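You operate a simulated robot arm through the tools that you are given. There is no shell and no other tool. Be economical: measure what you need, move in short steps, check, and stop when the job is done.

The job below is to be done with a simulated two-armed robot. You get a single attempt, and the scene is never put back.

## Task
Hold the sieve on the top of the glazing bench steady with one hand, lift the large beige lump out of it with the other and set it down on the top of the glazing bench.

The check looks at the end state, three seconds after you hand in, the way a careful person would. Anything else that was tipped, shoved, dropped, spilled or broken makes it a failure.

## Robot
Two 7-joint arms with two-finger grippers on one trunk, on a base that drives. Base frame: it is fixed to the floor where the robot stands at the start and does not move with it; the origin is under the middle of the robot, x ahead of it, y to its left, z up; the surface under the hand at the start is at about z = 860. Readings come in mm, degrees, newtons and seconds.
The left shoulder is at the start at [31, 160, 1207], the right one opposite. With the tool pointing down near the work surface each hand reaches from about 240 to 720 mm from the robot's upright axis, wherever it stands, measured 20 degrees to its own side. Places, roughly: top of the glazing bench [600, -900, 900]. Payload 2.45 kg a hand.
The tool frame of a hand sits at the grasp point between the pads (the TCP): z along the fingers, y along the line on which they close. The tips reach 26 mm beyond it. Largest opening 96 mm; the body of the gripper starts 69 mm behind the TCP.
Orientation is told as [roll, pitch, yaw] about the base's x, y, z axes, in that order, counted from this pose: with the fingers straight down and closing along the base's y, the tool's x points along the base's -x, its y along +y and its z along -z.

## Interface
- The arms move only by the tool step_arm. It takes "left_moves", "right_moves" or both (then of equal length, played together; a hand with none holds still); each is text: rows parted by semicolons, each of 6 numbers parted by spaces: the shift along the tool's x, y, z in units of 300 mm (1.0 is 300 mm), then the turn, a rotation vector about the tool's x, y, z in units of 120 degrees (1.0 is 120 degrees). In form: dx dy dz ax ay az; .... A call has 1 to 8 rows; each row is the pose to reach, as a shift and turn from the pose commanded when the call began, along the tool's axes at that moment. "left_fingers" and "right_fingers" are, for a hand that has rows, the finger opening in mm, from 0 to 96, set as the call begins (left out, the last holds). A call with a number of a shift or a turn outside -1 to 1 is refused whole. A row lasts 0.2 s, in which the tool goes at most 50 mm and 8.6 degrees; a call with a longer step from one row to the next is refused whole, and so is a gripper value outside its range. A pose out of reach is approached as far as the arm can. The call stops where the force on the tool passes 40 N (or 10 N more than at its start, if that is more) or the arm is blocked; 0.2 s more then pass. The fingers move at their own pace and stop on an object; they squeeze with about 28 N. The grip force told is the motor's: it shows also when the fingers shut on nothing. Time passes only in rows, and 0.2 s behind the last, so rows that repeat a pose let the fingers close. The reply holds the time, the measured pose of the TCP, the force on the tool along the base axes, the opening and the grip force, in the units named above and with some noise, with the torque about the TCP (base axes, N m) and any sound that the robot's microphone picked up.
- Cameras (640 x 400 px; columns grow to the right, rows downward): "scene" is now at [69.1, -35.8, 1670]; the picture's right is [-0.46, -0.89, 0.00], its down [-0.73, 0.38, -0.56] and it looks along [0.50, -0.26, -0.83] (base axes); focal length 281 px, centre (320, 200). "left" rides on the left gripper at [82, -3, -98] in its tool frame; the picture's right is [0.04, 1.00, 0.00], its down [-0.73, 0.03, -0.68] and it looks along [-0.68, 0.03, 0.73] (tool axes); focal length 256 px, centre (320, 200). "right" rides on the right gripper at [82, 3, -98] in its tool frame; the picture's right is [-0.04, 1.00, 0.00], its down [-0.73, -0.03, -0.68] and it looks along [-0.68, -0.03, 0.73] (tool axes); focal length 256 px, centre (320, 200).
- grab_frame(camera): a new picture of that camera. No time passes.
- lift_body(by): slides the trunk up (or, below 0, down) by that many mm; the arms and the scene camera ride with it, the base frame stays. It gives what a move gives, with no picture.
- drive_base(legs): drives the robot by 1 to 6 legs, each [ahead, left, turn to the left] in mm, mm and degrees, along the robot's own axes; the way and the turn of a leg run together, so that a leg with both is an arc; at most 1500 mm and 180 degrees a leg. The arms and the cameras ride along, it lands a little off, and it stops where it bumps. It gives what a move gives.
- head_to(pan, tilt): turns the head with the scene camera to pan (to the left, within 120 degrees either way) and tilt (down, from -29 to 69), counted from straight ahead of the robot. It gives what a move gives.
- measure_at(camera, pixels): for up to 12 pixels [column, row] of the newest picture of that camera ("zoom" is the newest enlarged one), the place [x, y, z] in the base frame of the surface seen there, good to about 3 mm. No time passes.
- enlarge(camera, box): a new picture of the part [left, top, right, bottom] of that camera's present view, enlarged. No time passes.
- finish_job(): hands the job in; it is judged then, once.

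Keep the steps short. Do not move on a guess: measure, check each grasp and each placing, and mend mistakes. In all there are 80 turns and 58 pictures (those below and enlarged ones count). Leave the grippers open and the arms clear of the work at the hand-in unless told otherwise, and finish with a single line.

The tools are called after ">>>" as name(argument=value, ...) on one line, values as JSON. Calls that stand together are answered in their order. step_arm: Moves the arms, as the interface text tells. Its arguments: {"type":"object","properties":{"left_moves":{"type":"string"},"left_fingers":{"type":"number"},"right_moves":{"type":"string"},"right_fingers":{"type":"number"}},"required":[]} The other tools are called the same way: lift_body (by) slides the trunk up or down; drive_base (legs) drives the base; head_to (pan, tilt) turns the head that bears the scene camera; grab_frame (camera) takes a picture; measure_at (camera, pixels) gives the place of the surface under pixels of a picture; enlarge (camera, box) takes an enlarged picture of a part of a camera's view; finish_job () hands the job in.

At the start:

```text
time_s: 0.0
left_eef_pos: [451.1, -29.9, 1122.1]
left_tcp_rot: [0.0, 0.0, 0.1]
left_force: [-0.2, -0.4, -0.6]
left_torque: [-0.01, -0.01, 0.0]
left_opening: 95.7
left_grasp_force: 0.1
right_eef_pos: [416.7, -485.9, 1161.7]
right_tcp_rot: [-0.1, 0.1, 0.0]
right_force: [-0.1, 0.2, 0.4]
right_torque: [0.0, -0.01, 0.01]
right_opening: 95.8
right_grasp_force: 0.0
trunk travel left (down, up): [-375.0, 192.0]
robot x, y, heading: [1.0, -0.8, 0.0]
head pan, tilt: [-27.6, 55.6]
```

scene: 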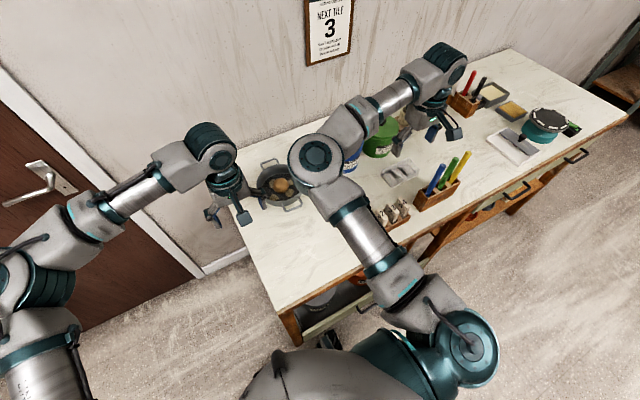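
right: 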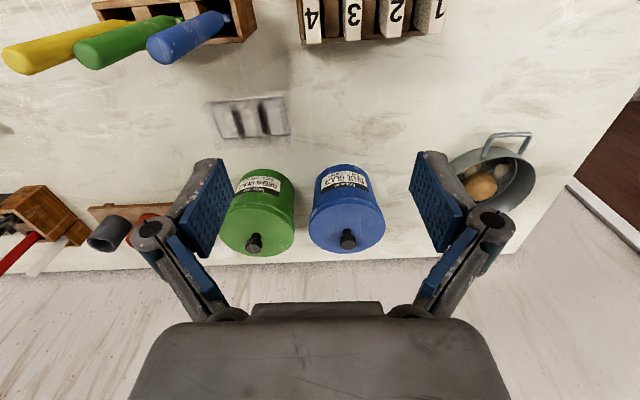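
left: 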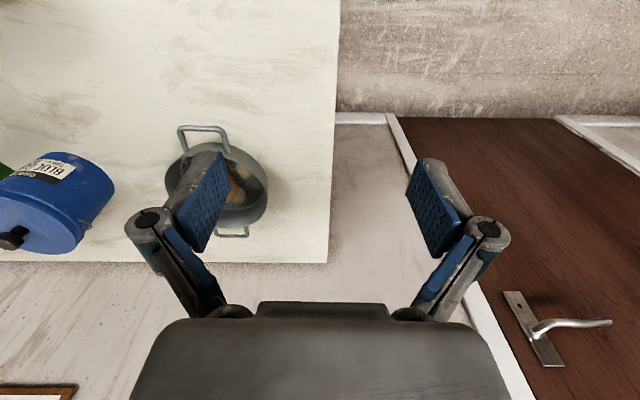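

I see the sieve at about (280,185) in the scene picture, with lumps inside. I'll enlarge it to see it and measure.

>>> enlarge(camera="scene", box=[220, 130, 348, 230])

>>> enlarge(camera="right", box=[400, 100, 580, 260])

```text
4.00 times, centred on (284, 180) of scene
```

zoom: 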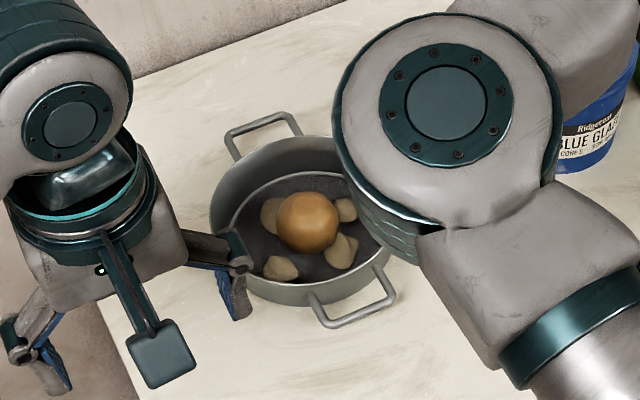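

```text
2.50 times, centred on (490, 180) of right
```

zoom: 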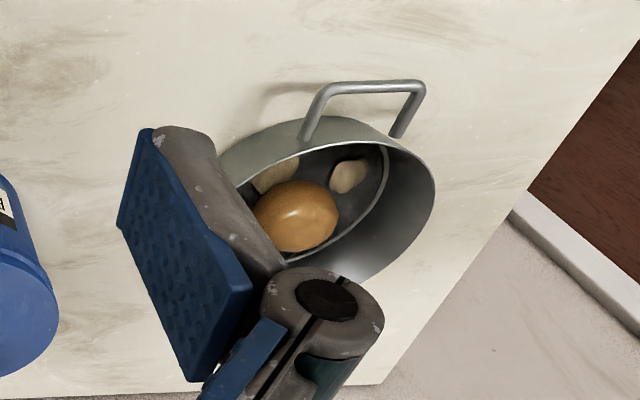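

The big ball is the large lump; smaller beige bits surround it, and the pan has two bail handles. I'll zoom again on the scene to measure.

>>> enlarge(camera="scene", box=[240, 150, 320, 200])

```text
8.00 times, centred on (280, 175) of scene
```

zoom: 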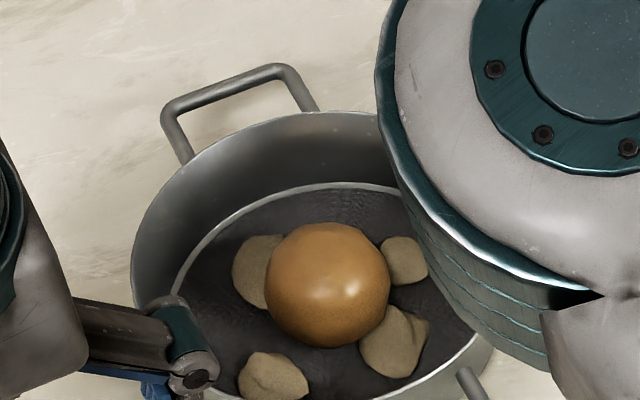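

>>> measure_at(camera="zoom", pixels=[[328, 265], [285, 300], [380, 300], [328, 230], [325, 335], [135, 265], [300, 116], [230, 85], [170, 130], [290, 75], [330, 200], [250, 30]])

>>> measure_at(camera="scene", pixels=[[291.5, 209.5], [282, 204], [301, 199], [286, 222], [284, 201], [301, 190], [280, 199]])

```text
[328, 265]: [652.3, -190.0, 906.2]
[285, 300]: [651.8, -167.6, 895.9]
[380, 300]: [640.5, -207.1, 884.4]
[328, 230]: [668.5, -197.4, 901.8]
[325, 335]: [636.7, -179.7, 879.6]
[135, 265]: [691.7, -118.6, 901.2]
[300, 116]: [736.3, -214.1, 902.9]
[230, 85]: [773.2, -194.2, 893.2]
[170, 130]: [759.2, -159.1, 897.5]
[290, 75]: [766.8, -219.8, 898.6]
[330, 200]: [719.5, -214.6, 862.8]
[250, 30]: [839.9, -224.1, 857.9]
```

```text
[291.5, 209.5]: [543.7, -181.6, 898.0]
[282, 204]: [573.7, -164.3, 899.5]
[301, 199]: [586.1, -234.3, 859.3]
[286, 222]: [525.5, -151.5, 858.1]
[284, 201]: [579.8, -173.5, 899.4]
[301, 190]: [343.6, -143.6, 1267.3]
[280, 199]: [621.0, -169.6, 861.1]
```

The pan is about 165 across, centred near (658,-190), rim z≈902, bench z≈858. Next I check the bench edge and free spots before driving.

>>> measure_at(camera="scene", pixels=[[285, 305], [300, 250], [330, 280], [310, 220], [384, 215], [405, 210], [395, 228], [262, 240], [235, 190], [345, 160], [370, 240], [375, 222]])

```text
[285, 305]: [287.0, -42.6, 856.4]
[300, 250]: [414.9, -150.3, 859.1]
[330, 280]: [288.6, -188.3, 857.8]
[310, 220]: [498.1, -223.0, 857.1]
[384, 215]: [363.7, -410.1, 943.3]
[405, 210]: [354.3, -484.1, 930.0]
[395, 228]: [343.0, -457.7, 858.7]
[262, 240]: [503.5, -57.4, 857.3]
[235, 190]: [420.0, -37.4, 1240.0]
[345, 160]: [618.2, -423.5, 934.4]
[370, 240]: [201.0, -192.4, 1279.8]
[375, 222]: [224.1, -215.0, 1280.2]
```

The bench front edge is at x≈285 and the area in front of the sieve around (440,-190) is free. I'll drive sideways 150 mm to the right to centre on the sieve.

>>> drive_base(legs=[[0, -150, 0]])

>>> head_to(pan=0, tilt=52)

>>> grab_frame(camera="scene")

>>> grab_frame(camera="left")

```text
time_s: 1.4
left_eef_pos: [450.1, -136.3, 1124.1]
left_tcp_rot: [-2.0, 0.0, 0.1]
left_force: [1.8, 1.6, 0.4]
left_torque: [-0.16, 0.11, 0.0]
left_opening: 96.0
left_grasp_force: 0.0
right_eef_pos: [415.2, -589.8, 1179.6]
right_tcp_rot: [-2.0, -0.1, -0.1]
right_force: [0.6, 0.8, 0.6]
right_torque: [-0.1, 0.1, 0.01]
right_opening: 96.1
right_grasp_force: 0.0
trunk travel left (down, up): [-375.0, 192.0]
robot x, y, heading: [-0.3, -141.0, -0.1]
head pan, tilt: [-27.6, 55.6]
```

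```text
time_s: 2.3
left_eef_pos: [446.3, -139.7, 1126.3]
left_tcp_rot: [-1.4, -0.3, 0.4]
left_force: [1.7, 1.6, -0.4]
left_torque: [-0.11, 0.09, 0.01]
left_opening: 95.8
left_grasp_force: 0.0
right_eef_pos: [409.3, -594.7, 1176.8]
right_tcp_rot: [-1.5, -0.4, 0.2]
right_force: [1.0, 0.9, 1.0]
right_torque: [-0.05, 0.16, 0.0]
right_opening: 95.8
right_grasp_force: 0.0
trunk travel left (down, up): [-375.0, 192.0]
robot x, y, heading: [-2.7, -135.4, -0.4]
head pan, tilt: [0.0, 52.0]
```

```text
51 pictures are left
```

scene: 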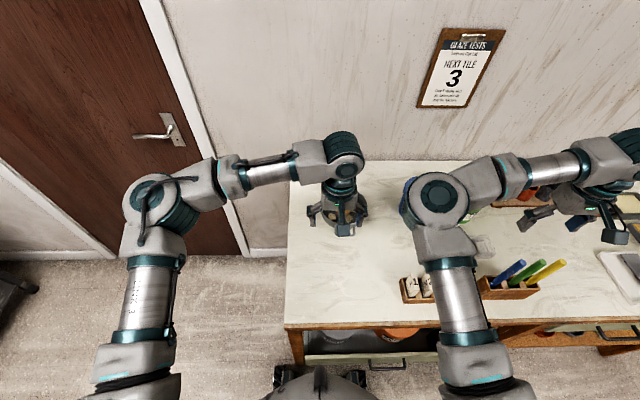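

```text
50 pictures are left
```

left: 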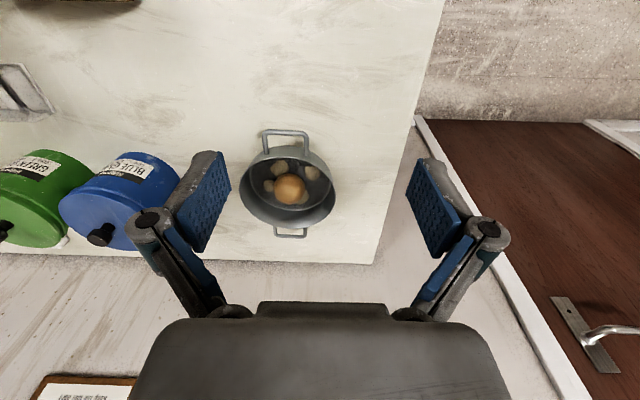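

The robot shows slight tilt readings, maybe still settling. I'll zoom into the sieve in the left camera and hold briefly to re-read the poses.

>>> step_arm(left_moves="0 0 0 0 0 0; 0 0 0 0 0 0; 0 0 0 0 0 0; 0 0 0 0 0 0; 0 0 0 0 0 0", right_moves="0 0 0 0 0 0; 0 0 0 0 0 0; 0 0 0 0 0 0; 0 0 0 0 0 0; 0 0 0 0 0 0")

>>> enlarge(camera="left", box=[225, 115, 355, 245])

```text
time_s: 3.7
left_eef_pos: [441.0, -218.5, 1126.9]
left_tcp_rot: [1.6, -0.6, -0.3]
left_force: [-0.8, -1.0, -0.2]
left_torque: [0.04, -0.1, -0.01]
left_opening: 96.0
left_grasp_force: 0.1
right_eef_pos: [401.8, -674.2, 1151.4]
right_tcp_rot: [1.7, -0.5, -0.4]
right_force: [-0.9, -0.5, -0.4]
right_torque: [-0.01, -0.07, 0.01]
right_opening: 96.0
right_grasp_force: 0.0
trunk travel left (down, up): [-375.0, 192.0]
robot x, y, heading: [-0.1, -152.3, -0.4]
head pan, tilt: [0.0, 52.0]
stopped in row 5 (left hand): the arm was blocked; the commanded pose is now the measured one
```

```text
3.08 times, centred on (290, 180) of left
```

zoom: 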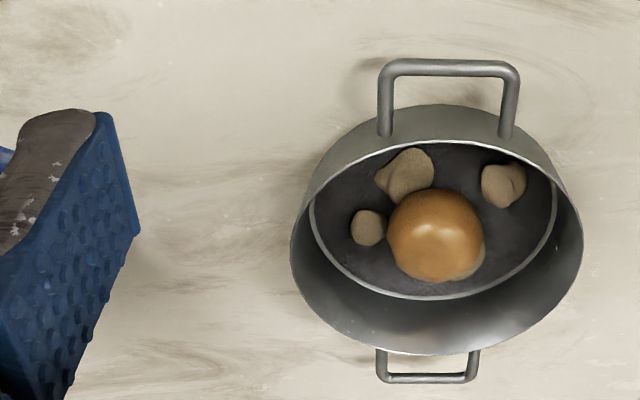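

The base is still swaying from the drive. I'll let it settle.

>>> step_arm(left_moves="0 0 0 0 0 0; 0 0 0 0 0 0; 0 0 0 0 0 0; 0 0 0 0 0 0; 0 0 0 0 0 0; 0 0 0 0 0 0; 0 0 0 0 0 0; 0 0 0 0 0 0")

>>> step_arm(left_moves="0 0 0 0 0 0; 0 0 0 0 0 0; 0 0 0 0 0 0; 0 0 0 0 0 0; 0 0 0 0 0 0; 0 0 0 0 0 0; 0 0 0 0 0 0; 0 0 0 0 0 0")

>>> enlarge(camera="left", box=[270, 100, 430, 250])

```text
time_s: 5.7
left_eef_pos: [436.3, -168.9, 1131.8]
left_tcp_rot: [-0.9, -0.8, -0.1]
left_force: [0.6, 0.7, 0.6]
left_torque: [-0.08, 0.05, -0.04]
left_opening: 96.0
left_grasp_force: 0.0
right_eef_pos: [398.8, -624.3, 1176.0]
right_tcp_rot: [-0.9, -0.8, -0.3]
right_force: [0.1, 0.7, 0.7]
right_torque: [-0.06, 0.09, 0.01]
right_opening: 96.1
right_grasp_force: 0.0
trunk travel left (down, up): [-375.0, 192.0]
robot x, y, heading: [2.1, -153.6, -0.3]
head pan, tilt: [0.0, 52.0]
stopped in row 8 (left hand): the arm was blocked; the commanded pose is now the measured one
```

```text
time_s: 7.5
left_eef_pos: [436.4, -168.9, 1129.0]
left_tcp_rot: [-0.6, -0.8, -0.2]
left_force: [0.2, 0.2, 0.3]
left_torque: [-0.03, 0.1, -0.02]
left_opening: 95.9
left_grasp_force: 0.0
right_eef_pos: [400.2, -623.3, 1174.5]
right_tcp_rot: [-0.8, -0.7, -0.2]
right_force: [0.7, -0.2, 0.6]
right_torque: [-0.05, 0.06, 0.0]
right_opening: 95.9
right_grasp_force: 0.1
trunk travel left (down, up): [-375.0, 192.0]
robot x, y, heading: [-0.4, -156.0, -0.3]
head pan, tilt: [0.0, 52.0]
```

```text
2.67 times, centred on (350, 175) of left
```

zoom: 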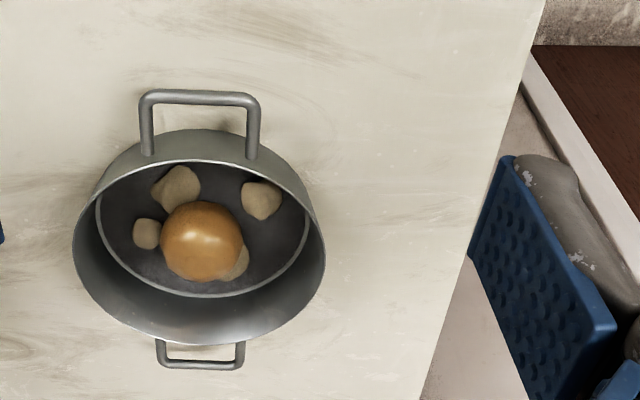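

It's settled near constant values now. I'll measure the handle bar, rim, ball and the small lumps.

>>> measure_at(camera="zoom", pixels=[[160, 97], [200, 97], [245, 100], [146, 130], [252, 135], [200, 158], [80, 240], [318, 240], [200, 225], [178, 185], [262, 200], [147, 233]])

>>> measure_at(camera="zoom", pixels=[[242, 262], [200, 282], [165, 240], [240, 240], [200, 205], [200, 260], [200, 292], [200, 350], [200, 50]])

```text
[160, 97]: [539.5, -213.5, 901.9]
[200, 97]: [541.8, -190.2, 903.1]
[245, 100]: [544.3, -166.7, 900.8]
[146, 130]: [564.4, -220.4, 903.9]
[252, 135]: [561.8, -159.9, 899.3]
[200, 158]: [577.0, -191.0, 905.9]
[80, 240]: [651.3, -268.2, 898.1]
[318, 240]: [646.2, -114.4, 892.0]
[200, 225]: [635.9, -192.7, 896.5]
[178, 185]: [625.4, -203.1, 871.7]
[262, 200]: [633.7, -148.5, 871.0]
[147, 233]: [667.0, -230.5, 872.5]
```

```text
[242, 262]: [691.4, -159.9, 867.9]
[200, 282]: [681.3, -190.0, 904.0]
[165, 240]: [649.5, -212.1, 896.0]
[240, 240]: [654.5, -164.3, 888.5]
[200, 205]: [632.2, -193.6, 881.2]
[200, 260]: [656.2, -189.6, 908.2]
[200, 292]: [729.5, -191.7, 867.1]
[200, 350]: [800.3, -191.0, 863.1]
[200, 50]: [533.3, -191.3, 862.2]
```

The handle bar runs along y at about (543,-190,900). The ball is at about (655,-189), 50 wide, with its top at 907. The small lumps sit at roughly (625,-205), (634,-150), (667,-230) and (690,-162), so a closing line along about 157°/337° is free. The left hand will take the near handle (yaw -90) and the right hand the ball (yaw +67). First I turn both wrists in place.

>>> step_arm(left_moves="0 0 0 0 0 0.07;0 0 0 0 0 0.14;0 0 0 0 0 0.21;0 0 0 0 0 0.28;0 0 0 0 0 0.35;0 0 0 0 0 0.42;0 0 0 0 0 0.49;0 0 0 0 0 0.56", right_moves="0 0 0 0 0 -0.07;0 0 0 0 0 -0.14;0 0 0 0 0 -0.21;0 0 0 0 0 -0.28;0 0 0 0 0 -0.35;0 0 0 0 0 -0.42;0 0 0 0 0 -0.49;0 0 0 0 0 -0.56")

>>> step_arm(left_moves="0 0 0 0 0 0.065;0 0 0 0 0 0.13;0 0 0 0 0 0.19;0 0 0 0 0 0.19")

>>> grab_frame(camera="scene")

```text
time_s: 9.3
left_eef_pos: [436.6, -171.8, 1130.2]
left_tcp_rot: [0.6, -0.9, -67.7]
left_force: [0.3, 0.2, -0.2]
left_torque: [0.0, 0.02, -0.03]
left_opening: 95.9
left_grasp_force: 0.1
right_eef_pos: [398.1, -628.2, 1173.0]
right_tcp_rot: [-0.9, 0.2, 67.1]
right_force: [0.3, 0.5, -0.2]
right_torque: [0.0, 0.03, 0.01]
right_opening: 95.9
right_grasp_force: 0.0
trunk travel left (down, up): [-375.0, 192.0]
robot x, y, heading: [2.4, -152.1, -0.1]
head pan, tilt: [0.0, 52.0]
```

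```text
time_s: 10.5
left_eef_pos: [434.7, -139.6, 1132.5]
left_tcp_rot: [0.9, -1.8, -90.0]
left_force: [0.5, 1.0, -0.4]
left_torque: [-0.09, 0.07, 0.0]
left_opening: 96.0
left_grasp_force: 0.1
right_eef_pos: [396.6, -593.9, 1186.4]
right_tcp_rot: [-1.6, 1.2, 67.2]
right_force: [1.2, 0.5, 0.7]
right_torque: [-0.05, 0.11, 0.02]
right_opening: 96.3
right_grasp_force: 0.1
trunk travel left (down, up): [-375.0, 192.0]
robot x, y, heading: [-0.9, -146.1, -0.2]
head pan, tilt: [0.0, 52.0]
stopped in row 4 (left hand): the arm was blocked; the commanded pose is now the measured one
```

```text
47 pictures are left
```

scene: 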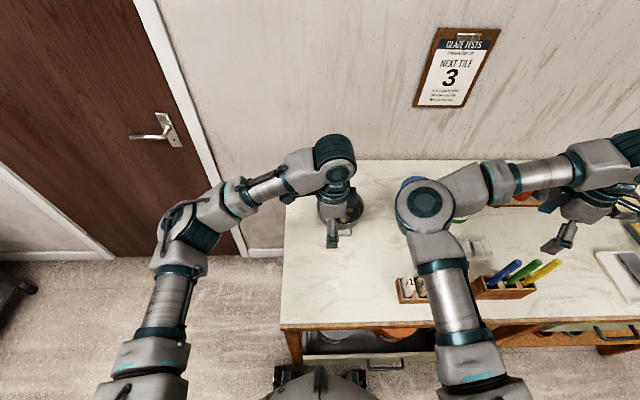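

Position readings still sway by some 30 mm sideways. I'll hold in short calls and watch whether it dies out.

>>> step_arm(left_moves="0 0 0 0 0 0")

>>> step_arm(left_moves="0 0 0 0 0 0")

>>> step_arm(left_moves="0 0 0 0 0 0")

>>> step_arm(left_moves="0 0 0 0 0 0")

>>> step_arm(left_moves="0 0 0 0 0 0")

>>> step_arm(left_moves="0 0 0 0 0 0")

```text
time_s: 11.1
left_eef_pos: [430.6, -159.7, 1134.6]
left_tcp_rot: [1.3, -1.3, -90.3]
left_force: [0.9, -0.1, 0.7]
left_torque: [-0.04, 0.03, -0.03]
left_opening: 96.0
left_grasp_force: 0.1
right_eef_pos: [391.8, -614.3, 1183.0]
right_tcp_rot: [-1.7, 0.6, 66.8]
right_force: [0.6, 0.1, 0.7]
right_torque: [-0.05, 0.01, 0.04]
right_opening: 96.2
right_grasp_force: 0.1
trunk travel left (down, up): [-375.0, 192.0]
robot x, y, heading: [0.6, -153.8, -0.5]
head pan, tilt: [0.0, 52.0]
stopped in row 1 (left hand): the arm was blocked; the commanded pose is now the measured one
```

```text
time_s: 11.5
left_eef_pos: [432.0, -170.2, 1133.7]
left_tcp_rot: [1.2, -1.0, -90.4]
left_force: [-0.1, 1.3, 0.1]
left_torque: [0.0, 0.01, 0.01]
left_opening: 95.7
left_grasp_force: 0.0
right_eef_pos: [391.7, -624.3, 1180.2]
right_tcp_rot: [-1.3, 0.4, 66.8]
right_force: [-0.3, 0.7, -0.2]
right_torque: [-0.01, 0.03, 0.01]
right_opening: 95.7
right_grasp_force: 0.1
trunk travel left (down, up): [-375.0, 192.0]
robot x, y, heading: [1.6, -153.9, -0.1]
head pan, tilt: [0.0, 52.0]
```

```text
time_s: 11.9
left_eef_pos: [430.8, -182.4, 1134.1]
left_tcp_rot: [1.2, -0.3, -90.5]
left_force: [-0.4, -0.1, 0.4]
left_torque: [0.0, -0.06, -0.01]
left_opening: 96.0
left_grasp_force: 0.0
right_eef_pos: [391.0, -636.8, 1174.2]
right_tcp_rot: [-1.1, -0.2, 66.7]
right_force: [-0.4, -0.1, -0.7]
right_torque: [0.03, -0.07, -0.01]
right_opening: 96.0
right_grasp_force: 0.0
trunk travel left (down, up): [-375.0, 192.0]
robot x, y, heading: [0.2, -156.9, -0.4]
head pan, tilt: [0.0, 52.0]
```

```text
time_s: 12.3
left_eef_pos: [429.8, -147.6, 1134.5]
left_tcp_rot: [1.1, -1.9, -90.3]
left_force: [0.5, -0.8, 0.3]
left_torque: [0.0, 0.1, 0.0]
left_opening: 96.0
left_grasp_force: 0.0
right_eef_pos: [391.8, -599.7, 1185.5]
right_tcp_rot: [-1.7, 1.3, 67.0]
right_force: [0.8, -0.5, -0.6]
right_torque: [-0.07, 0.09, 0.0]
right_opening: 96.1
right_grasp_force: 0.0
trunk travel left (down, up): [-375.0, 192.0]
robot x, y, heading: [-0.2, -150.1, -0.2]
head pan, tilt: [0.0, 52.0]
```

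```text
time_s: 12.9
left_eef_pos: [426.1, -158.9, 1135.4]
left_tcp_rot: [1.6, -1.7, -90.5]
left_force: [0.1, 0.4, -0.1]
left_torque: [-0.07, 0.01, -0.01]
left_opening: 96.1
left_grasp_force: 0.0
right_eef_pos: [385.8, -612.1, 1186.5]
right_tcp_rot: [-1.9, 0.9, 66.7]
right_force: [-0.2, 0.3, 0.8]
right_torque: [-0.04, 0.02, -0.02]
right_opening: 96.1
right_grasp_force: 0.1
trunk travel left (down, up): [-375.0, 192.0]
robot x, y, heading: [-1.7, -153.1, -0.5]
head pan, tilt: [0.0, 52.0]
stopped in row 1 (left hand): the arm was blocked; the commanded pose is now the measured one
```

```text
time_s: 13.3
left_eef_pos: [428.3, -173.1, 1135.2]
left_tcp_rot: [1.4, -1.1, -90.8]
left_force: [-0.5, -0.3, -0.4]
left_torque: [0.01, -0.02, 0.02]
left_opening: 95.9
left_grasp_force: 0.0
right_eef_pos: [386.7, -626.7, 1180.9]
right_tcp_rot: [-1.4, 0.5, 66.4]
right_force: [-0.4, -0.4, 0.1]
right_torque: [-0.01, -0.05, -0.01]
right_opening: 95.6
right_grasp_force: 0.0
trunk travel left (down, up): [-375.0, 192.0]
robot x, y, heading: [2.0, -164.0, -0.4]
head pan, tilt: [0.0, 52.0]
```

The sway persists; perhaps the base is touching something. I'll look down.

>>> head_to(pan=0, tilt=69)

>>> grab_frame(camera="scene")

```text
time_s: 14.1
left_eef_pos: [426.5, -149.9, 1135.8]
left_tcp_rot: [1.4, -2.2, -90.5]
left_force: [0.3, 1.4, 1.3]
left_torque: [-0.06, 0.1, -0.05]
left_opening: 96.1
left_grasp_force: 0.1
right_eef_pos: [387.1, -602.3, 1188.4]
right_tcp_rot: [-1.9, 1.4, 66.6]
right_force: [0.9, 0.4, -0.2]
right_torque: [-0.01, 0.04, 0.0]
right_opening: 96.2
right_grasp_force: 0.1
trunk travel left (down, up): [-375.0, 192.0]
robot x, y, heading: [-2.3, -157.0, -0.6]
head pan, tilt: [0.0, 68.8]
```

```text
46 pictures are left
```

scene: 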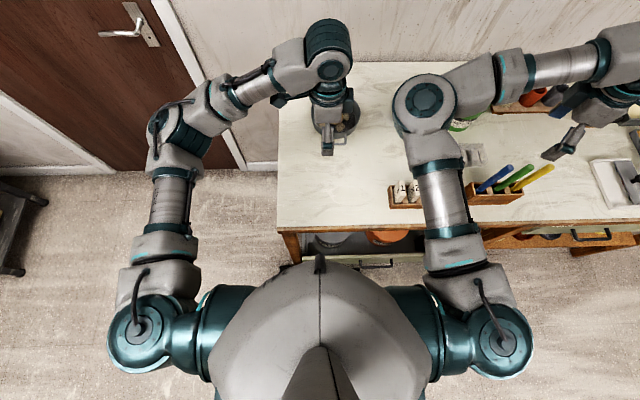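

The base's front is close to the drawer handle, so contact there is likely. I'll back off 60 mm.

>>> drive_base(legs=[[-60, 0, 0]])

>>> step_arm(left_moves="0 0 0 0 0 0;0 0 0 0 0 0;0 0 0 0 0 0")

>>> step_arm(left_moves="0 0 0 0 0 0;0 0 0 0 0 0")

>>> step_arm(left_moves="0 0 0 0 0 0;0 0 0 0 0 0")

>>> step_arm(left_moves="0 0 0 0 0 0;0 0 0 0 0 0")

```text
time_s: 15.1
left_eef_pos: [370.5, -160.4, 1135.1]
left_tcp_rot: [1.3, -1.6, -90.4]
left_force: [0.0, 0.5, 0.5]
left_torque: [-0.01, 0.0, -0.01]
left_opening: 96.0
left_grasp_force: 0.0
right_eef_pos: [332.1, -614.5, 1183.6]
right_tcp_rot: [-1.6, 0.9, 66.6]
right_force: [0.2, 0.7, -0.1]
right_torque: [-0.07, 0.03, 0.02]
right_opening: 95.6
right_grasp_force: 0.0
trunk travel left (down, up): [-375.0, 192.0]
robot x, y, heading: [-56.8, -159.4, 0.0]
head pan, tilt: [0.0, 68.8]
```

```text
time_s: 16.1
left_eef_pos: [357.5, -193.9, 1138.2]
left_tcp_rot: [2.0, 0.3, -90.5]
left_force: [-0.6, 0.0, 0.2]
left_torque: [0.05, -0.07, -0.01]
left_opening: 96.0
left_grasp_force: 0.1
right_eef_pos: [317.6, -647.5, 1173.5]
right_tcp_rot: [-1.4, -1.0, 66.6]
right_force: [-0.5, -1.7, -0.6]
right_torque: [0.03, -0.07, 0.0]
right_opening: 96.1
right_grasp_force: 0.1
trunk travel left (down, up): [-375.0, 192.0]
robot x, y, heading: [-59.5, -155.0, -0.3]
head pan, tilt: [0.0, 68.8]
stopped in row 3 (left hand): the arm was blocked; the commanded pose is now the measured one
```

```text
time_s: 16.9
left_eef_pos: [355.4, -170.0, 1141.9]
left_tcp_rot: [2.1, -0.7, -90.3]
left_force: [0.5, -0.4, -0.2]
left_torque: [0.04, 0.01, 0.03]
left_opening: 95.9
left_grasp_force: 0.1
right_eef_pos: [315.9, -623.9, 1182.7]
right_tcp_rot: [-2.0, -0.5, 67.0]
right_force: [1.2, 0.3, -0.4]
right_torque: [0.04, 0.01, 0.02]
right_opening: 96.0
right_grasp_force: 0.0
trunk travel left (down, up): [-375.0, 192.0]
robot x, y, heading: [-62.5, -146.0, -0.3]
head pan, tilt: [0.0, 68.8]
stopped in row 2 (left hand): the arm was blocked; the commanded pose is now the measured one
```

```text
time_s: 17.5
left_eef_pos: [355.2, -150.4, 1141.7]
left_tcp_rot: [2.0, -1.2, -90.2]
left_force: [0.5, 0.5, 0.1]
left_torque: [-0.02, 0.04, -0.02]
left_opening: 96.1
left_grasp_force: 0.1
right_eef_pos: [315.9, -605.3, 1188.4]
right_tcp_rot: [-2.2, 0.2, 67.1]
right_force: [0.4, 0.1, 0.3]
right_torque: [-0.02, 0.1, 0.0]
right_opening: 96.0
right_grasp_force: 0.0
trunk travel left (down, up): [-375.0, 192.0]
robot x, y, heading: [-56.7, -143.7, -0.2]
head pan, tilt: [0.0, 68.8]
```

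```text
time_s: 18.1
left_eef_pos: [355.1, -191.5, 1140.8]
left_tcp_rot: [2.1, 0.4, -90.3]
left_force: [-1.2, -1.0, 0.1]
left_torque: [0.02, -0.03, -0.01]
left_opening: 96.2
left_grasp_force: 0.0
right_eef_pos: [314.7, -646.3, 1173.9]
right_tcp_rot: [-1.5, -1.2, 66.8]
right_force: [-1.0, -0.8, 0.0]
right_torque: [0.02, -0.06, 0.01]
right_opening: 96.1
right_grasp_force: 0.0
trunk travel left (down, up): [-375.0, 192.0]
robot x, y, heading: [-58.6, -150.9, -0.3]
head pan, tilt: [0.0, 68.8]
```

The sway continues with no contact; perhaps arm holding commands feed it. I'll let time pass with head moves only.

>>> head_to(pan=0, tilt=55)

>>> head_to(pan=0, tilt=60)

>>> head_to(pan=0, tilt=55)

>>> head_to(pan=0, tilt=60)

>>> head_to(pan=0, tilt=55)

>>> head_to(pan=0, tilt=60)

```text
time_s: 18.8
left_eef_pos: [354.4, -189.4, 1139.9]
left_tcp_rot: [2.1, 0.2, -90.3]
left_force: [-0.7, -0.2, 0.2]
left_torque: [0.03, -0.07, -0.01]
left_opening: 95.6
left_grasp_force: 0.0
right_eef_pos: [314.0, -643.6, 1175.4]
right_tcp_rot: [-1.5, -1.0, 66.7]
right_force: [0.1, -0.6, -0.2]
right_torque: [0.01, -0.08, 0.01]
right_opening: 96.2
right_grasp_force: 0.1
trunk travel left (down, up): [-375.0, 192.0]
robot x, y, heading: [-60.3, -150.3, -0.3]
head pan, tilt: [0.0, 55.0]
```

```text
time_s: 19.5
left_eef_pos: [355.1, -154.8, 1140.7]
left_tcp_rot: [2.0, -1.1, -90.1]
left_force: [0.5, 0.2, 0.4]
left_torque: [-0.04, 0.08, 0.01]
left_opening: 96.2
left_grasp_force: 0.0
right_eef_pos: [316.4, -608.8, 1186.8]
right_tcp_rot: [-2.1, 0.2, 66.9]
right_force: [0.5, 1.4, 0.0]
right_torque: [-0.04, 0.03, -0.01]
right_opening: 96.0
right_grasp_force: 0.1
trunk travel left (down, up): [-375.0, 192.0]
robot x, y, heading: [-59.3, -147.2, -0.2]
head pan, tilt: [0.0, 60.0]
```

```text
time_s: 20.1
left_eef_pos: [356.3, -156.1, 1141.8]
left_tcp_rot: [2.1, -1.1, -90.0]
left_force: [0.7, 0.8, 0.2]
left_torque: [0.02, 0.06, -0.01]
left_opening: 96.0
left_grasp_force: 0.1
right_eef_pos: [316.7, -610.7, 1185.3]
right_tcp_rot: [-2.1, 0.1, 67.0]
right_force: [0.5, 0.3, 0.5]
right_torque: [-0.01, 0.09, 0.01]
right_opening: 95.9
right_grasp_force: 0.1
trunk travel left (down, up): [-375.0, 192.0]
robot x, y, heading: [-58.5, -141.6, -0.1]
head pan, tilt: [0.0, 55.0]
```

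```text
time_s: 20.8
left_eef_pos: [355.8, -190.6, 1141.6]
left_tcp_rot: [2.1, 0.5, -90.3]
left_force: [-1.0, -0.7, -0.8]
left_torque: [0.04, -0.06, -0.03]
left_opening: 96.1
left_grasp_force: 0.0
right_eef_pos: [314.8, -644.9, 1174.5]
right_tcp_rot: [-1.5, -1.2, 66.8]
right_force: [-1.1, 0.1, -0.5]
right_torque: [0.04, -0.05, 0.0]
right_opening: 96.0
right_grasp_force: 0.1
trunk travel left (down, up): [-375.0, 192.0]
robot x, y, heading: [-63.7, -151.0, -0.5]
head pan, tilt: [0.0, 60.0]
```

```text
time_s: 21.5
left_eef_pos: [355.4, -178.2, 1140.2]
left_tcp_rot: [2.1, -0.2, -90.2]
left_force: [-0.6, 0.0, 0.1]
left_torque: [0.02, -0.01, 0.01]
left_opening: 96.1
left_grasp_force: 0.1
right_eef_pos: [315.4, -632.3, 1178.5]
right_tcp_rot: [-1.7, -0.7, 67.0]
right_force: [0.2, -0.6, 0.0]
right_torque: [0.01, -0.04, 0.02]
right_opening: 96.1
right_grasp_force: 0.0
trunk travel left (down, up): [-375.0, 192.0]
robot x, y, heading: [-55.7, -149.5, -0.1]
head pan, tilt: [0.0, 55.0]
```

```text
time_s: 22.1
left_eef_pos: [354.7, -149.2, 1140.7]
left_tcp_rot: [2.1, -1.3, -90.1]
left_force: [-0.2, 0.2, -0.4]
left_torque: [-0.05, -0.01, 0.03]
left_opening: 96.0
left_grasp_force: 0.1
right_eef_pos: [315.4, -604.0, 1188.7]
right_tcp_rot: [-2.2, 0.3, 67.0]
right_force: [-0.5, 0.3, 0.9]
right_torque: [-0.01, -0.02, -0.01]
right_opening: 95.9
right_grasp_force: 0.0
trunk travel left (down, up): [-375.0, 192.0]
robot x, y, heading: [-59.5, -143.0, -0.0]
head pan, tilt: [0.0, 60.0]
```

The sway is slow, about ±20 mm, and barely damped. I'll let time pass with null drive legs and see whether it decays.

>>> drive_base(legs=[[0, 0, 0], [0, 0, 0], [0, 0, 0], [0, 0, 0], [0, 0, 0], [0, 0, 0]])

>>> grab_frame(camera="scene")

```text
time_s: 24.3
left_eef_pos: [355.0, -189.9, 1139.1]
left_tcp_rot: [2.1, 0.3, -90.3]
left_force: [-0.5, -0.1, -0.4]
left_torque: [-0.02, -0.04, 0.04]
left_opening: 95.9
left_grasp_force: 0.1
right_eef_pos: [315.3, -644.6, 1175.3]
right_tcp_rot: [-1.5, -1.2, 66.8]
right_force: [-0.4, -0.7, 0.7]
right_torque: [-0.02, -0.05, -0.03]
right_opening: 95.8
right_grasp_force: 0.0
trunk travel left (down, up): [-375.0, 192.0]
robot x, y, heading: [-59.5, -152.1, -0.1]
head pan, tilt: [0.0, 60.0]
```

```text
45 pictures are left
```

scene: 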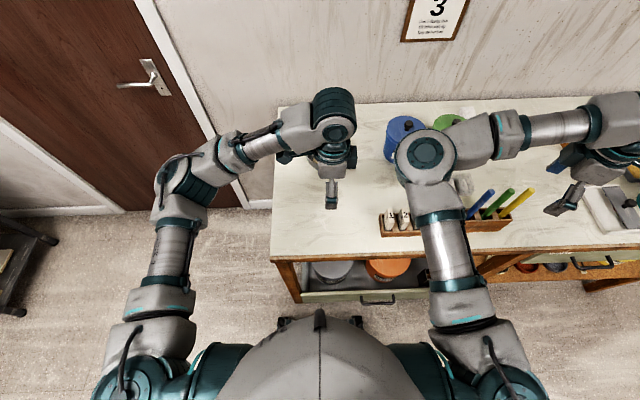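

The sway looks like a slowly decaying fast rocking. Wide head pans pass more time without loading the base, so I'll use those.

>>> head_to(pan=120, tilt=60)

>>> head_to(pan=-120, tilt=60)

>>> head_to(pan=120, tilt=60)

>>> head_to(pan=-120, tilt=60)

>>> head_to(pan=0, tilt=60)

```text
time_s: 26.3
left_eef_pos: [351.2, -183.5, 1142.9]
left_tcp_rot: [2.4, 0.0, -90.4]
left_force: [-0.1, 0.1, -0.3]
left_torque: [0.01, -0.06, 0.05]
left_opening: 96.0
left_grasp_force: 0.1
right_eef_pos: [311.8, -640.0, 1179.5]
right_tcp_rot: [-1.8, -0.9, 66.8]
right_force: [0.0, -0.8, 0.0]
right_torque: [0.02, -0.03, 0.0]
right_opening: 95.8
right_grasp_force: 0.0
trunk travel left (down, up): [-375.0, 192.0]
robot x, y, heading: [-60.3, -153.4, -0.3]
head pan, tilt: [120.0, 60.0]
```

```text
time_s: 29.7
left_eef_pos: [352.3, -180.0, 1142.1]
left_tcp_rot: [2.2, -0.3, -90.4]
left_force: [-0.4, -0.5, 0.3]
left_torque: [0.0, 0.03, -0.01]
left_opening: 96.2
left_grasp_force: 0.2
right_eef_pos: [311.6, -633.8, 1180.7]
right_tcp_rot: [-1.9, -0.7, 66.8]
right_force: [0.2, 0.0, -0.3]
right_torque: [0.04, -0.03, -0.03]
right_opening: 96.0
right_grasp_force: 0.1
trunk travel left (down, up): [-375.0, 192.0]
robot x, y, heading: [-55.6, -153.3, -0.0]
head pan, tilt: [-120.0, 60.0]
```

```text
time_s: 33.1
left_eef_pos: [352.5, -175.2, 1142.4]
left_tcp_rot: [2.3, -0.5, -90.3]
left_force: [0.4, -1.1, -0.8]
left_torque: [0.01, -0.02, 0.04]
left_opening: 95.9
left_grasp_force: 0.1
right_eef_pos: [311.6, -630.1, 1181.8]
right_tcp_rot: [-2.0, -0.5, 66.8]
right_force: [1.0, -0.4, -1.0]
right_torque: [0.03, -0.02, -0.02]
right_opening: 95.9
right_grasp_force: 0.0
trunk travel left (down, up): [-375.0, 192.0]
robot x, y, heading: [-57.6, -146.4, -0.2]
head pan, tilt: [120.0, 60.0]
```

```text
time_s: 36.5
left_eef_pos: [352.1, -177.0, 1142.3]
left_tcp_rot: [2.2, -0.4, -90.3]
left_force: [0.1, -0.5, 0.6]
left_torque: [0.01, -0.02, -0.01]
left_opening: 96.0
left_grasp_force: 0.0
right_eef_pos: [311.1, -631.3, 1181.4]
right_tcp_rot: [-1.9, -0.6, 66.7]
right_force: [-0.2, 0.2, -0.4]
right_torque: [0.0, 0.03, -0.01]
right_opening: 96.0
right_grasp_force: 0.1
trunk travel left (down, up): [-375.0, 192.0]
robot x, y, heading: [-56.6, -150.3, -0.1]
head pan, tilt: [-120.0, 60.0]
```

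```text
time_s: 38.5
left_eef_pos: [352.4, -177.2, 1143.3]
left_tcp_rot: [2.4, -0.5, -90.3]
left_force: [-0.2, -0.4, 0.2]
left_torque: [0.01, 0.04, -0.01]
left_opening: 95.9
left_grasp_force: 0.1
right_eef_pos: [312.3, -633.1, 1180.9]
right_tcp_rot: [-2.0, -0.7, 66.7]
right_force: [-0.1, -0.8, -0.4]
right_torque: [0.01, 0.03, 0.02]
right_opening: 96.2
right_grasp_force: 0.1
trunk travel left (down, up): [-375.0, 192.0]
robot x, y, heading: [-57.9, -152.2, -0.3]
head pan, tilt: [0.0, 60.0]
```

It's settled now. I'll drive ahead 60 mm in small legs to regain reach, then let it settle with head pans.

>>> drive_base(legs=[[10, 0, 0], [10, 0, 0], [10, 0, 0], [10, 0, 0], [10, 0, 0], [10, 0, 0]])

>>> head_to(pan=120, tilt=60)

>>> head_to(pan=-120, tilt=60)

>>> head_to(pan=0, tilt=60)

>>> grab_frame(camera="left")

>>> grab_frame(camera="scene")

```text
time_s: 41.0
left_eef_pos: [410.2, -177.8, 1143.1]
left_tcp_rot: [2.5, -0.3, -90.3]
left_force: [-0.2, 0.8, 0.0]
left_torque: [-0.03, -0.03, -0.01]
left_opening: 96.0
left_grasp_force: 0.0
right_eef_pos: [369.9, -632.2, 1183.2]
right_tcp_rot: [-2.2, -0.8, 66.8]
right_force: [0.2, 0.6, 0.5]
right_torque: [-0.03, 0.0, 0.01]
right_opening: 95.9
right_grasp_force: 0.1
trunk travel left (down, up): [-375.0, 192.0]
robot x, y, heading: [1.0, -151.8, -0.2]
head pan, tilt: [0.0, 60.0]
```

```text
time_s: 43.0
left_eef_pos: [408.6, -176.9, 1143.8]
left_tcp_rot: [2.5, -0.4, -90.4]
left_force: [-0.2, -0.2, 0.4]
left_torque: [-0.02, -0.02, -0.02]
left_opening: 96.2
left_grasp_force: 0.1
right_eef_pos: [368.3, -631.6, 1182.4]
right_tcp_rot: [-2.3, -0.7, 66.8]
right_force: [-0.3, 0.5, 0.2]
right_torque: [-0.02, 0.04, -0.03]
right_opening: 96.1
right_grasp_force: 0.0
trunk travel left (down, up): [-375.0, 192.0]
robot x, y, heading: [0.8, -151.3, -0.3]
head pan, tilt: [120.0, 60.0]
```

```text
time_s: 46.4
left_eef_pos: [409.3, -176.7, 1144.5]
left_tcp_rot: [2.6, -0.4, -90.3]
left_force: [-0.3, -0.2, -0.5]
left_torque: [-0.04, -0.02, 0.01]
left_opening: 95.8
left_grasp_force: 0.0
right_eef_pos: [368.1, -631.0, 1184.5]
right_tcp_rot: [-2.2, -0.8, 66.8]
right_force: [0.8, -1.3, -0.1]
right_torque: [-0.01, 0.0, 0.0]
right_opening: 96.1
right_grasp_force: 0.1
trunk travel left (down, up): [-375.0, 192.0]
robot x, y, heading: [0.9, -151.5, -0.6]
head pan, tilt: [-120.0, 60.0]
```

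```text
time_s: 48.4
left_eef_pos: [408.9, -176.9, 1144.0]
left_tcp_rot: [2.6, -0.4, -90.3]
left_force: [0.9, 0.0, 0.0]
left_torque: [0.0, 0.03, 0.02]
left_opening: 96.1
left_grasp_force: 0.1
right_eef_pos: [368.7, -631.9, 1184.4]
right_tcp_rot: [-2.1, -0.7, 66.7]
right_force: [-0.5, 0.0, 0.2]
right_torque: [0.03, 0.0, 0.01]
right_opening: 95.9
right_grasp_force: 0.0
trunk travel left (down, up): [-375.0, 192.0]
robot x, y, heading: [4.7, -146.5, -0.4]
head pan, tilt: [0.0, 60.0]
```

```text
44 pictures are left
```

left: 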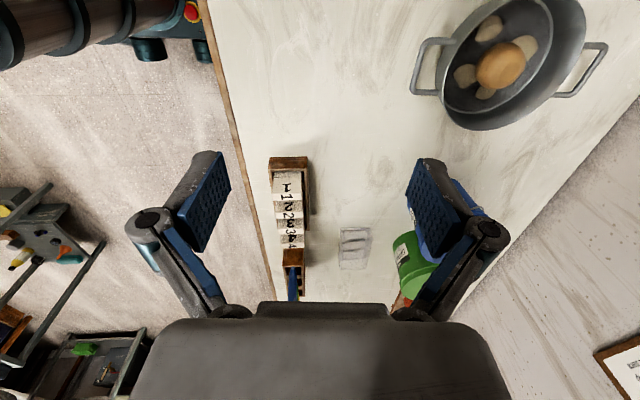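

```text
43 pictures are left
```

scene: 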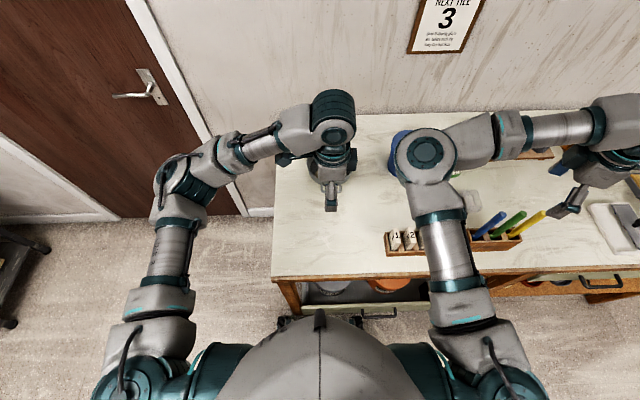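

It's stable now. I'll zoom the left camera on the sieve and remeasure.

>>> enlarge(camera="left", box=[400, 0, 610, 131])

```text
3.05 times, centred on (505, 66) of left
```

zoom: 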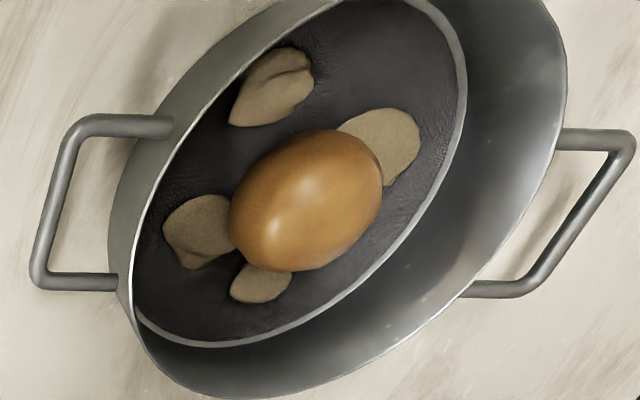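

>>> measure_at(camera="zoom", pixels=[[55, 200], [42, 245], [68, 150], [145, 126], [85, 283], [150, 180], [300, 185], [240, 200], [370, 200], [310, 140], [275, 255], [90, 210]])

>>> measure_at(camera="zoom", pixels=[[197, 230], [275, 90], [265, 285], [390, 140], [330, 90], [440, 100], [20, 200], [560, 100], [140, 320]])

```text
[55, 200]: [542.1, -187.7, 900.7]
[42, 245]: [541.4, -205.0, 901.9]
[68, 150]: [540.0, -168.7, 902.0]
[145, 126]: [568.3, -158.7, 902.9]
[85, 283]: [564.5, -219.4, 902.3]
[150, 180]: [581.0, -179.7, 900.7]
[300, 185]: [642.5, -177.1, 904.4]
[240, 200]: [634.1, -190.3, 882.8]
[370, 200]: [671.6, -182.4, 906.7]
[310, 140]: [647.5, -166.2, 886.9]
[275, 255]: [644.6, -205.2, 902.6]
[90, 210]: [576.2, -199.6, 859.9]
```

```text
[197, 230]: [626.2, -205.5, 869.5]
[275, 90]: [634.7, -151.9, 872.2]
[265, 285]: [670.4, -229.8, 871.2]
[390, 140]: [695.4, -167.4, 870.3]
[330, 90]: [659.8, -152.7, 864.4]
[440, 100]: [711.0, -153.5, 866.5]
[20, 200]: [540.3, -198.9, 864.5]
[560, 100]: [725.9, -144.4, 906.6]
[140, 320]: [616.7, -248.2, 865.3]
```

Handle bar at (541.5,-189,900), ball centre at about (657,-188). I'll bring the left hand to a pre-grasp 110 mm back from the handle, leaning away to +y and slightly back, with fingers at 26 mm.

>>> step_arm(left_moves="0.0206 0.07 0.0972 -0.0154 -0.0355 0.0038;0.0412 0.14 0.1944 -0.0308 -0.071 0.0076;0.0618 0.21 0.2916 -0.0462 -0.1065 0.0114;0.0824 0.28 0.3888 -0.0616 -0.142 0.0152;0.103 0.35 0.486 -0.077 -0.1775 0.019;0.103 0.35 0.486 -0.077 -0.1775 0.019", left_fingers=26)

>>> grab_frame(camera="left")

```text
time_s: 49.8
left_eef_pos: [521.5, -149.2, 1001.4]
left_tcp_rot: [13.0, -21.2, -95.5]
left_force: [-0.2, 0.1, -0.1]
left_torque: [0.01, 0.01, 0.04]
left_opening: 26.1
left_grasp_force: 0.0
right_eef_pos: [368.3, -631.4, 1182.6]
right_tcp_rot: [-2.2, -0.8, 66.8]
right_force: [0.1, 0.1, 0.2]
right_torque: [0.0, -0.01, 0.0]
right_opening: 95.8
right_grasp_force: 0.1
trunk travel left (down, up): [-375.0, 192.0]
robot x, y, heading: [1.5, -152.6, -0.1]
head pan, tilt: [0.0, 60.0]
```

```text
41 pictures are left
```

left: 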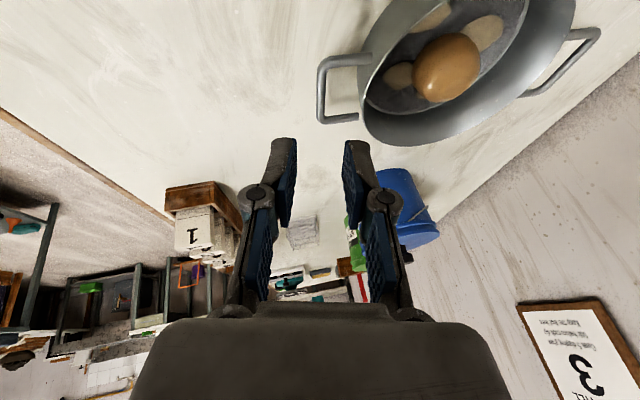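

It's aligned with the plan: the handle is 107 mm along the tool's z. I advance 75 mm, then check.

>>> step_arm(left_moves="0 0 0.08 0 0 0;0 0 0.16 0 0 0;0 0 0.25 0 0 0;0 0 0.25 0 0 0")

>>> grab_frame(camera="left")

```text
time_s: 50.8
left_eef_pos: [535.1, -175.3, 935.1]
left_tcp_rot: [12.8, -21.1, -95.5]
left_force: [-0.4, -0.4, -0.3]
left_torque: [-0.02, 0.0, 0.01]
left_opening: 26.1
left_grasp_force: 0.1
right_eef_pos: [367.6, -630.2, 1183.9]
right_tcp_rot: [-2.1, -0.7, 66.8]
right_force: [0.1, 0.0, -0.5]
right_torque: [0.01, 0.02, 0.01]
right_opening: 95.8
right_grasp_force: 0.0
trunk travel left (down, up): [-375.0, 192.0]
robot x, y, heading: [-3.5, -153.2, -0.2]
head pan, tilt: [0.0, 60.0]
```

```text
40 pictures are left
```

left: 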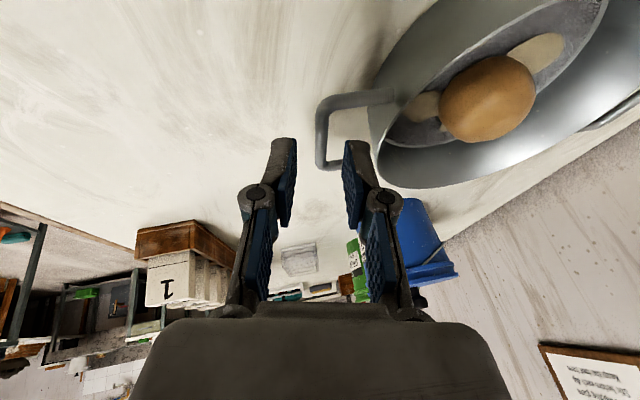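

I'll measure the bar and the finger tips from here.

>>> enlarge(camera="left", box=[240, 70, 420, 200])

>>> measure_at(camera="left", pixels=[[320, 150], [320, 125], [350, 99], [331, 166], [345, 162], [380, 130], [284, 145], [358, 147]])

```text
3.08 times, centred on (330, 135) of left
```

zoom: 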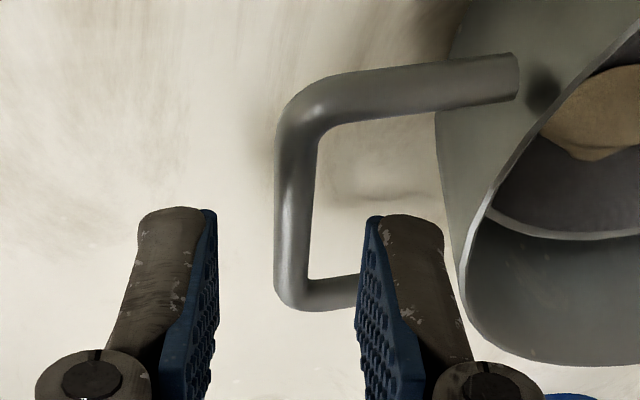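

```text
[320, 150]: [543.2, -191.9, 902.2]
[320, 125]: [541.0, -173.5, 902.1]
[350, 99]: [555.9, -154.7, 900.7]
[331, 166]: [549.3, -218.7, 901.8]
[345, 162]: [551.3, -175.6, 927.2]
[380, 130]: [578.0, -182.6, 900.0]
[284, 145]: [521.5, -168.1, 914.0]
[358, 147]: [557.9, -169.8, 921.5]
```

The bar lies between the fingers. I'll shift 5 mm along tool x to centre inside the loop and advance 31 mm, fingers still open.

>>> step_arm(left_moves="0.0167 0 0.035 0 0 0;0.0167 0 0.07 0 0 0;0.0167 0 0.103 0 0 0;0.0167 0 0.103 0 0 0")

>>> enlarge(camera="left", box=[240, 70, 420, 200])

```text
time_s: 51.8
left_eef_pos: [540.0, -182.2, 903.5]
left_tcp_rot: [12.9, -21.2, -95.6]
left_force: [0.6, 0.9, 0.6]
left_torque: [0.0, 0.04, -0.02]
left_opening: 26.2
left_grasp_force: 0.0
right_eef_pos: [368.1, -631.9, 1183.6]
right_tcp_rot: [-2.3, -0.6, 66.8]
right_force: [0.2, -0.5, 0.0]
right_torque: [0.0, 0.01, 0.01]
right_opening: 95.9
right_grasp_force: 0.1
trunk travel left (down, up): [-375.0, 192.0]
robot x, y, heading: [1.7, -151.0, -0.4]
head pan, tilt: [0.0, 60.0]
```

```text
3.08 times, centred on (330, 135) of left
```

zoom: 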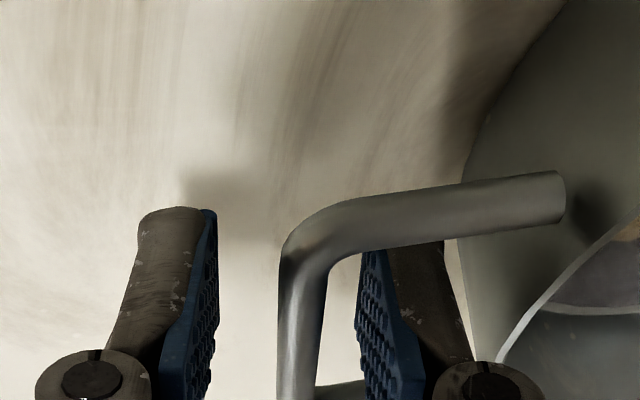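

The bar is between the pads about 2 mm off-centre. I'll shift 1.8 mm along tool y, narrowing first to 14 mm, then look.

>>> step_arm(left_moves="0 0.006 0 0 0 0;0 0.006 0 0 0 0;0 0.006 0 0 0 0", left_fingers=14)

>>> enlarge(camera="left", box=[240, 70, 420, 200])

```text
time_s: 52.5
left_eef_pos: [541.1, -181.7, 904.5]
left_tcp_rot: [12.9, -21.1, -95.5]
left_force: [-0.8, 0.5, -0.2]
left_torque: [-0.02, 0.0, 0.01]
left_opening: 14.1
left_grasp_force: 0.1
right_eef_pos: [368.3, -631.6, 1183.5]
right_tcp_rot: [-2.2, -0.7, 66.8]
right_force: [0.9, 0.1, 1.5]
right_torque: [0.02, 0.0, 0.0]
right_opening: 96.2
right_grasp_force: 0.1
trunk travel left (down, up): [-375.0, 192.0]
robot x, y, heading: [2.9, -150.4, -0.2]
head pan, tilt: [0.0, 60.0]
```

```text
3.08 times, centred on (330, 135) of left
```

zoom: 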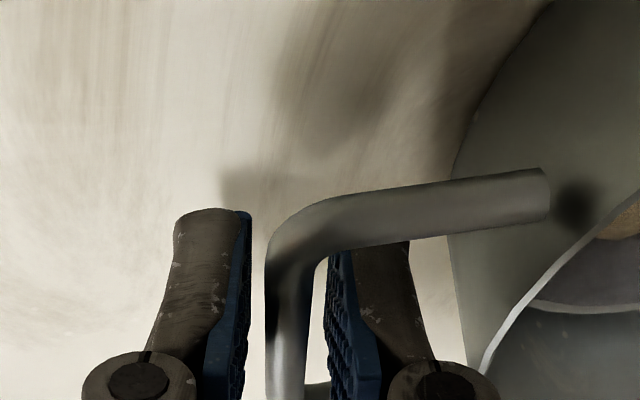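

It's centred with no contact. Now I close on the bar.

>>> step_arm(left_moves="0 0 0 0 0 0;0 0 0 0 0 0;0 0 0 0 0 0", left_fingers=0)

>>> grab_frame(camera="left")

>>> grab_frame(camera="scene")

```text
time_s: 53.4
left_eef_pos: [541.6, -181.6, 905.6]
left_tcp_rot: [13.0, -21.2, -95.5]
left_force: [0.5, 1.0, 0.5]
left_torque: [-0.21, -0.01, 0.18]
left_opening: 6.4
left_grasp_force: 27.8
right_eef_pos: [368.7, -629.9, 1183.7]
right_tcp_rot: [-2.3, -0.7, 66.8]
right_force: [-0.1, 0.2, -0.2]
right_torque: [-0.02, 0.0, -0.03]
right_opening: 95.9
right_grasp_force: 0.1
trunk travel left (down, up): [-375.0, 192.0]
robot x, y, heading: [2.2, -152.1, -0.3]
head pan, tilt: [0.0, 60.0]
```

```text
36 pictures are left
```

left: 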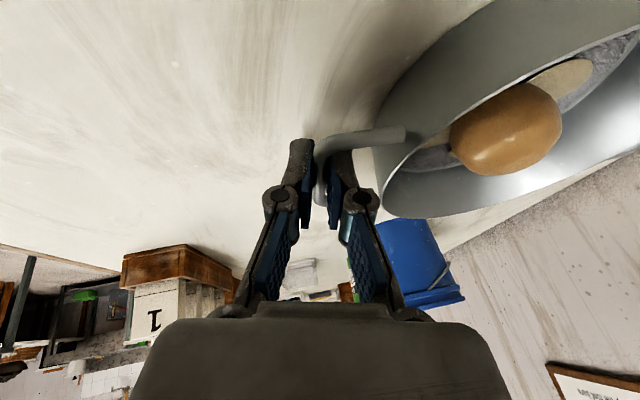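

```text
35 pictures are left
```

scene: 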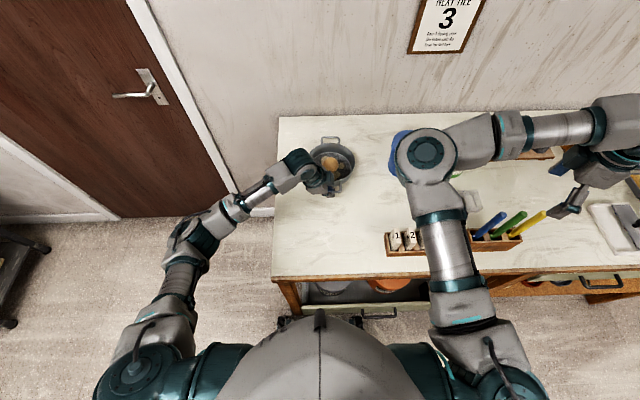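

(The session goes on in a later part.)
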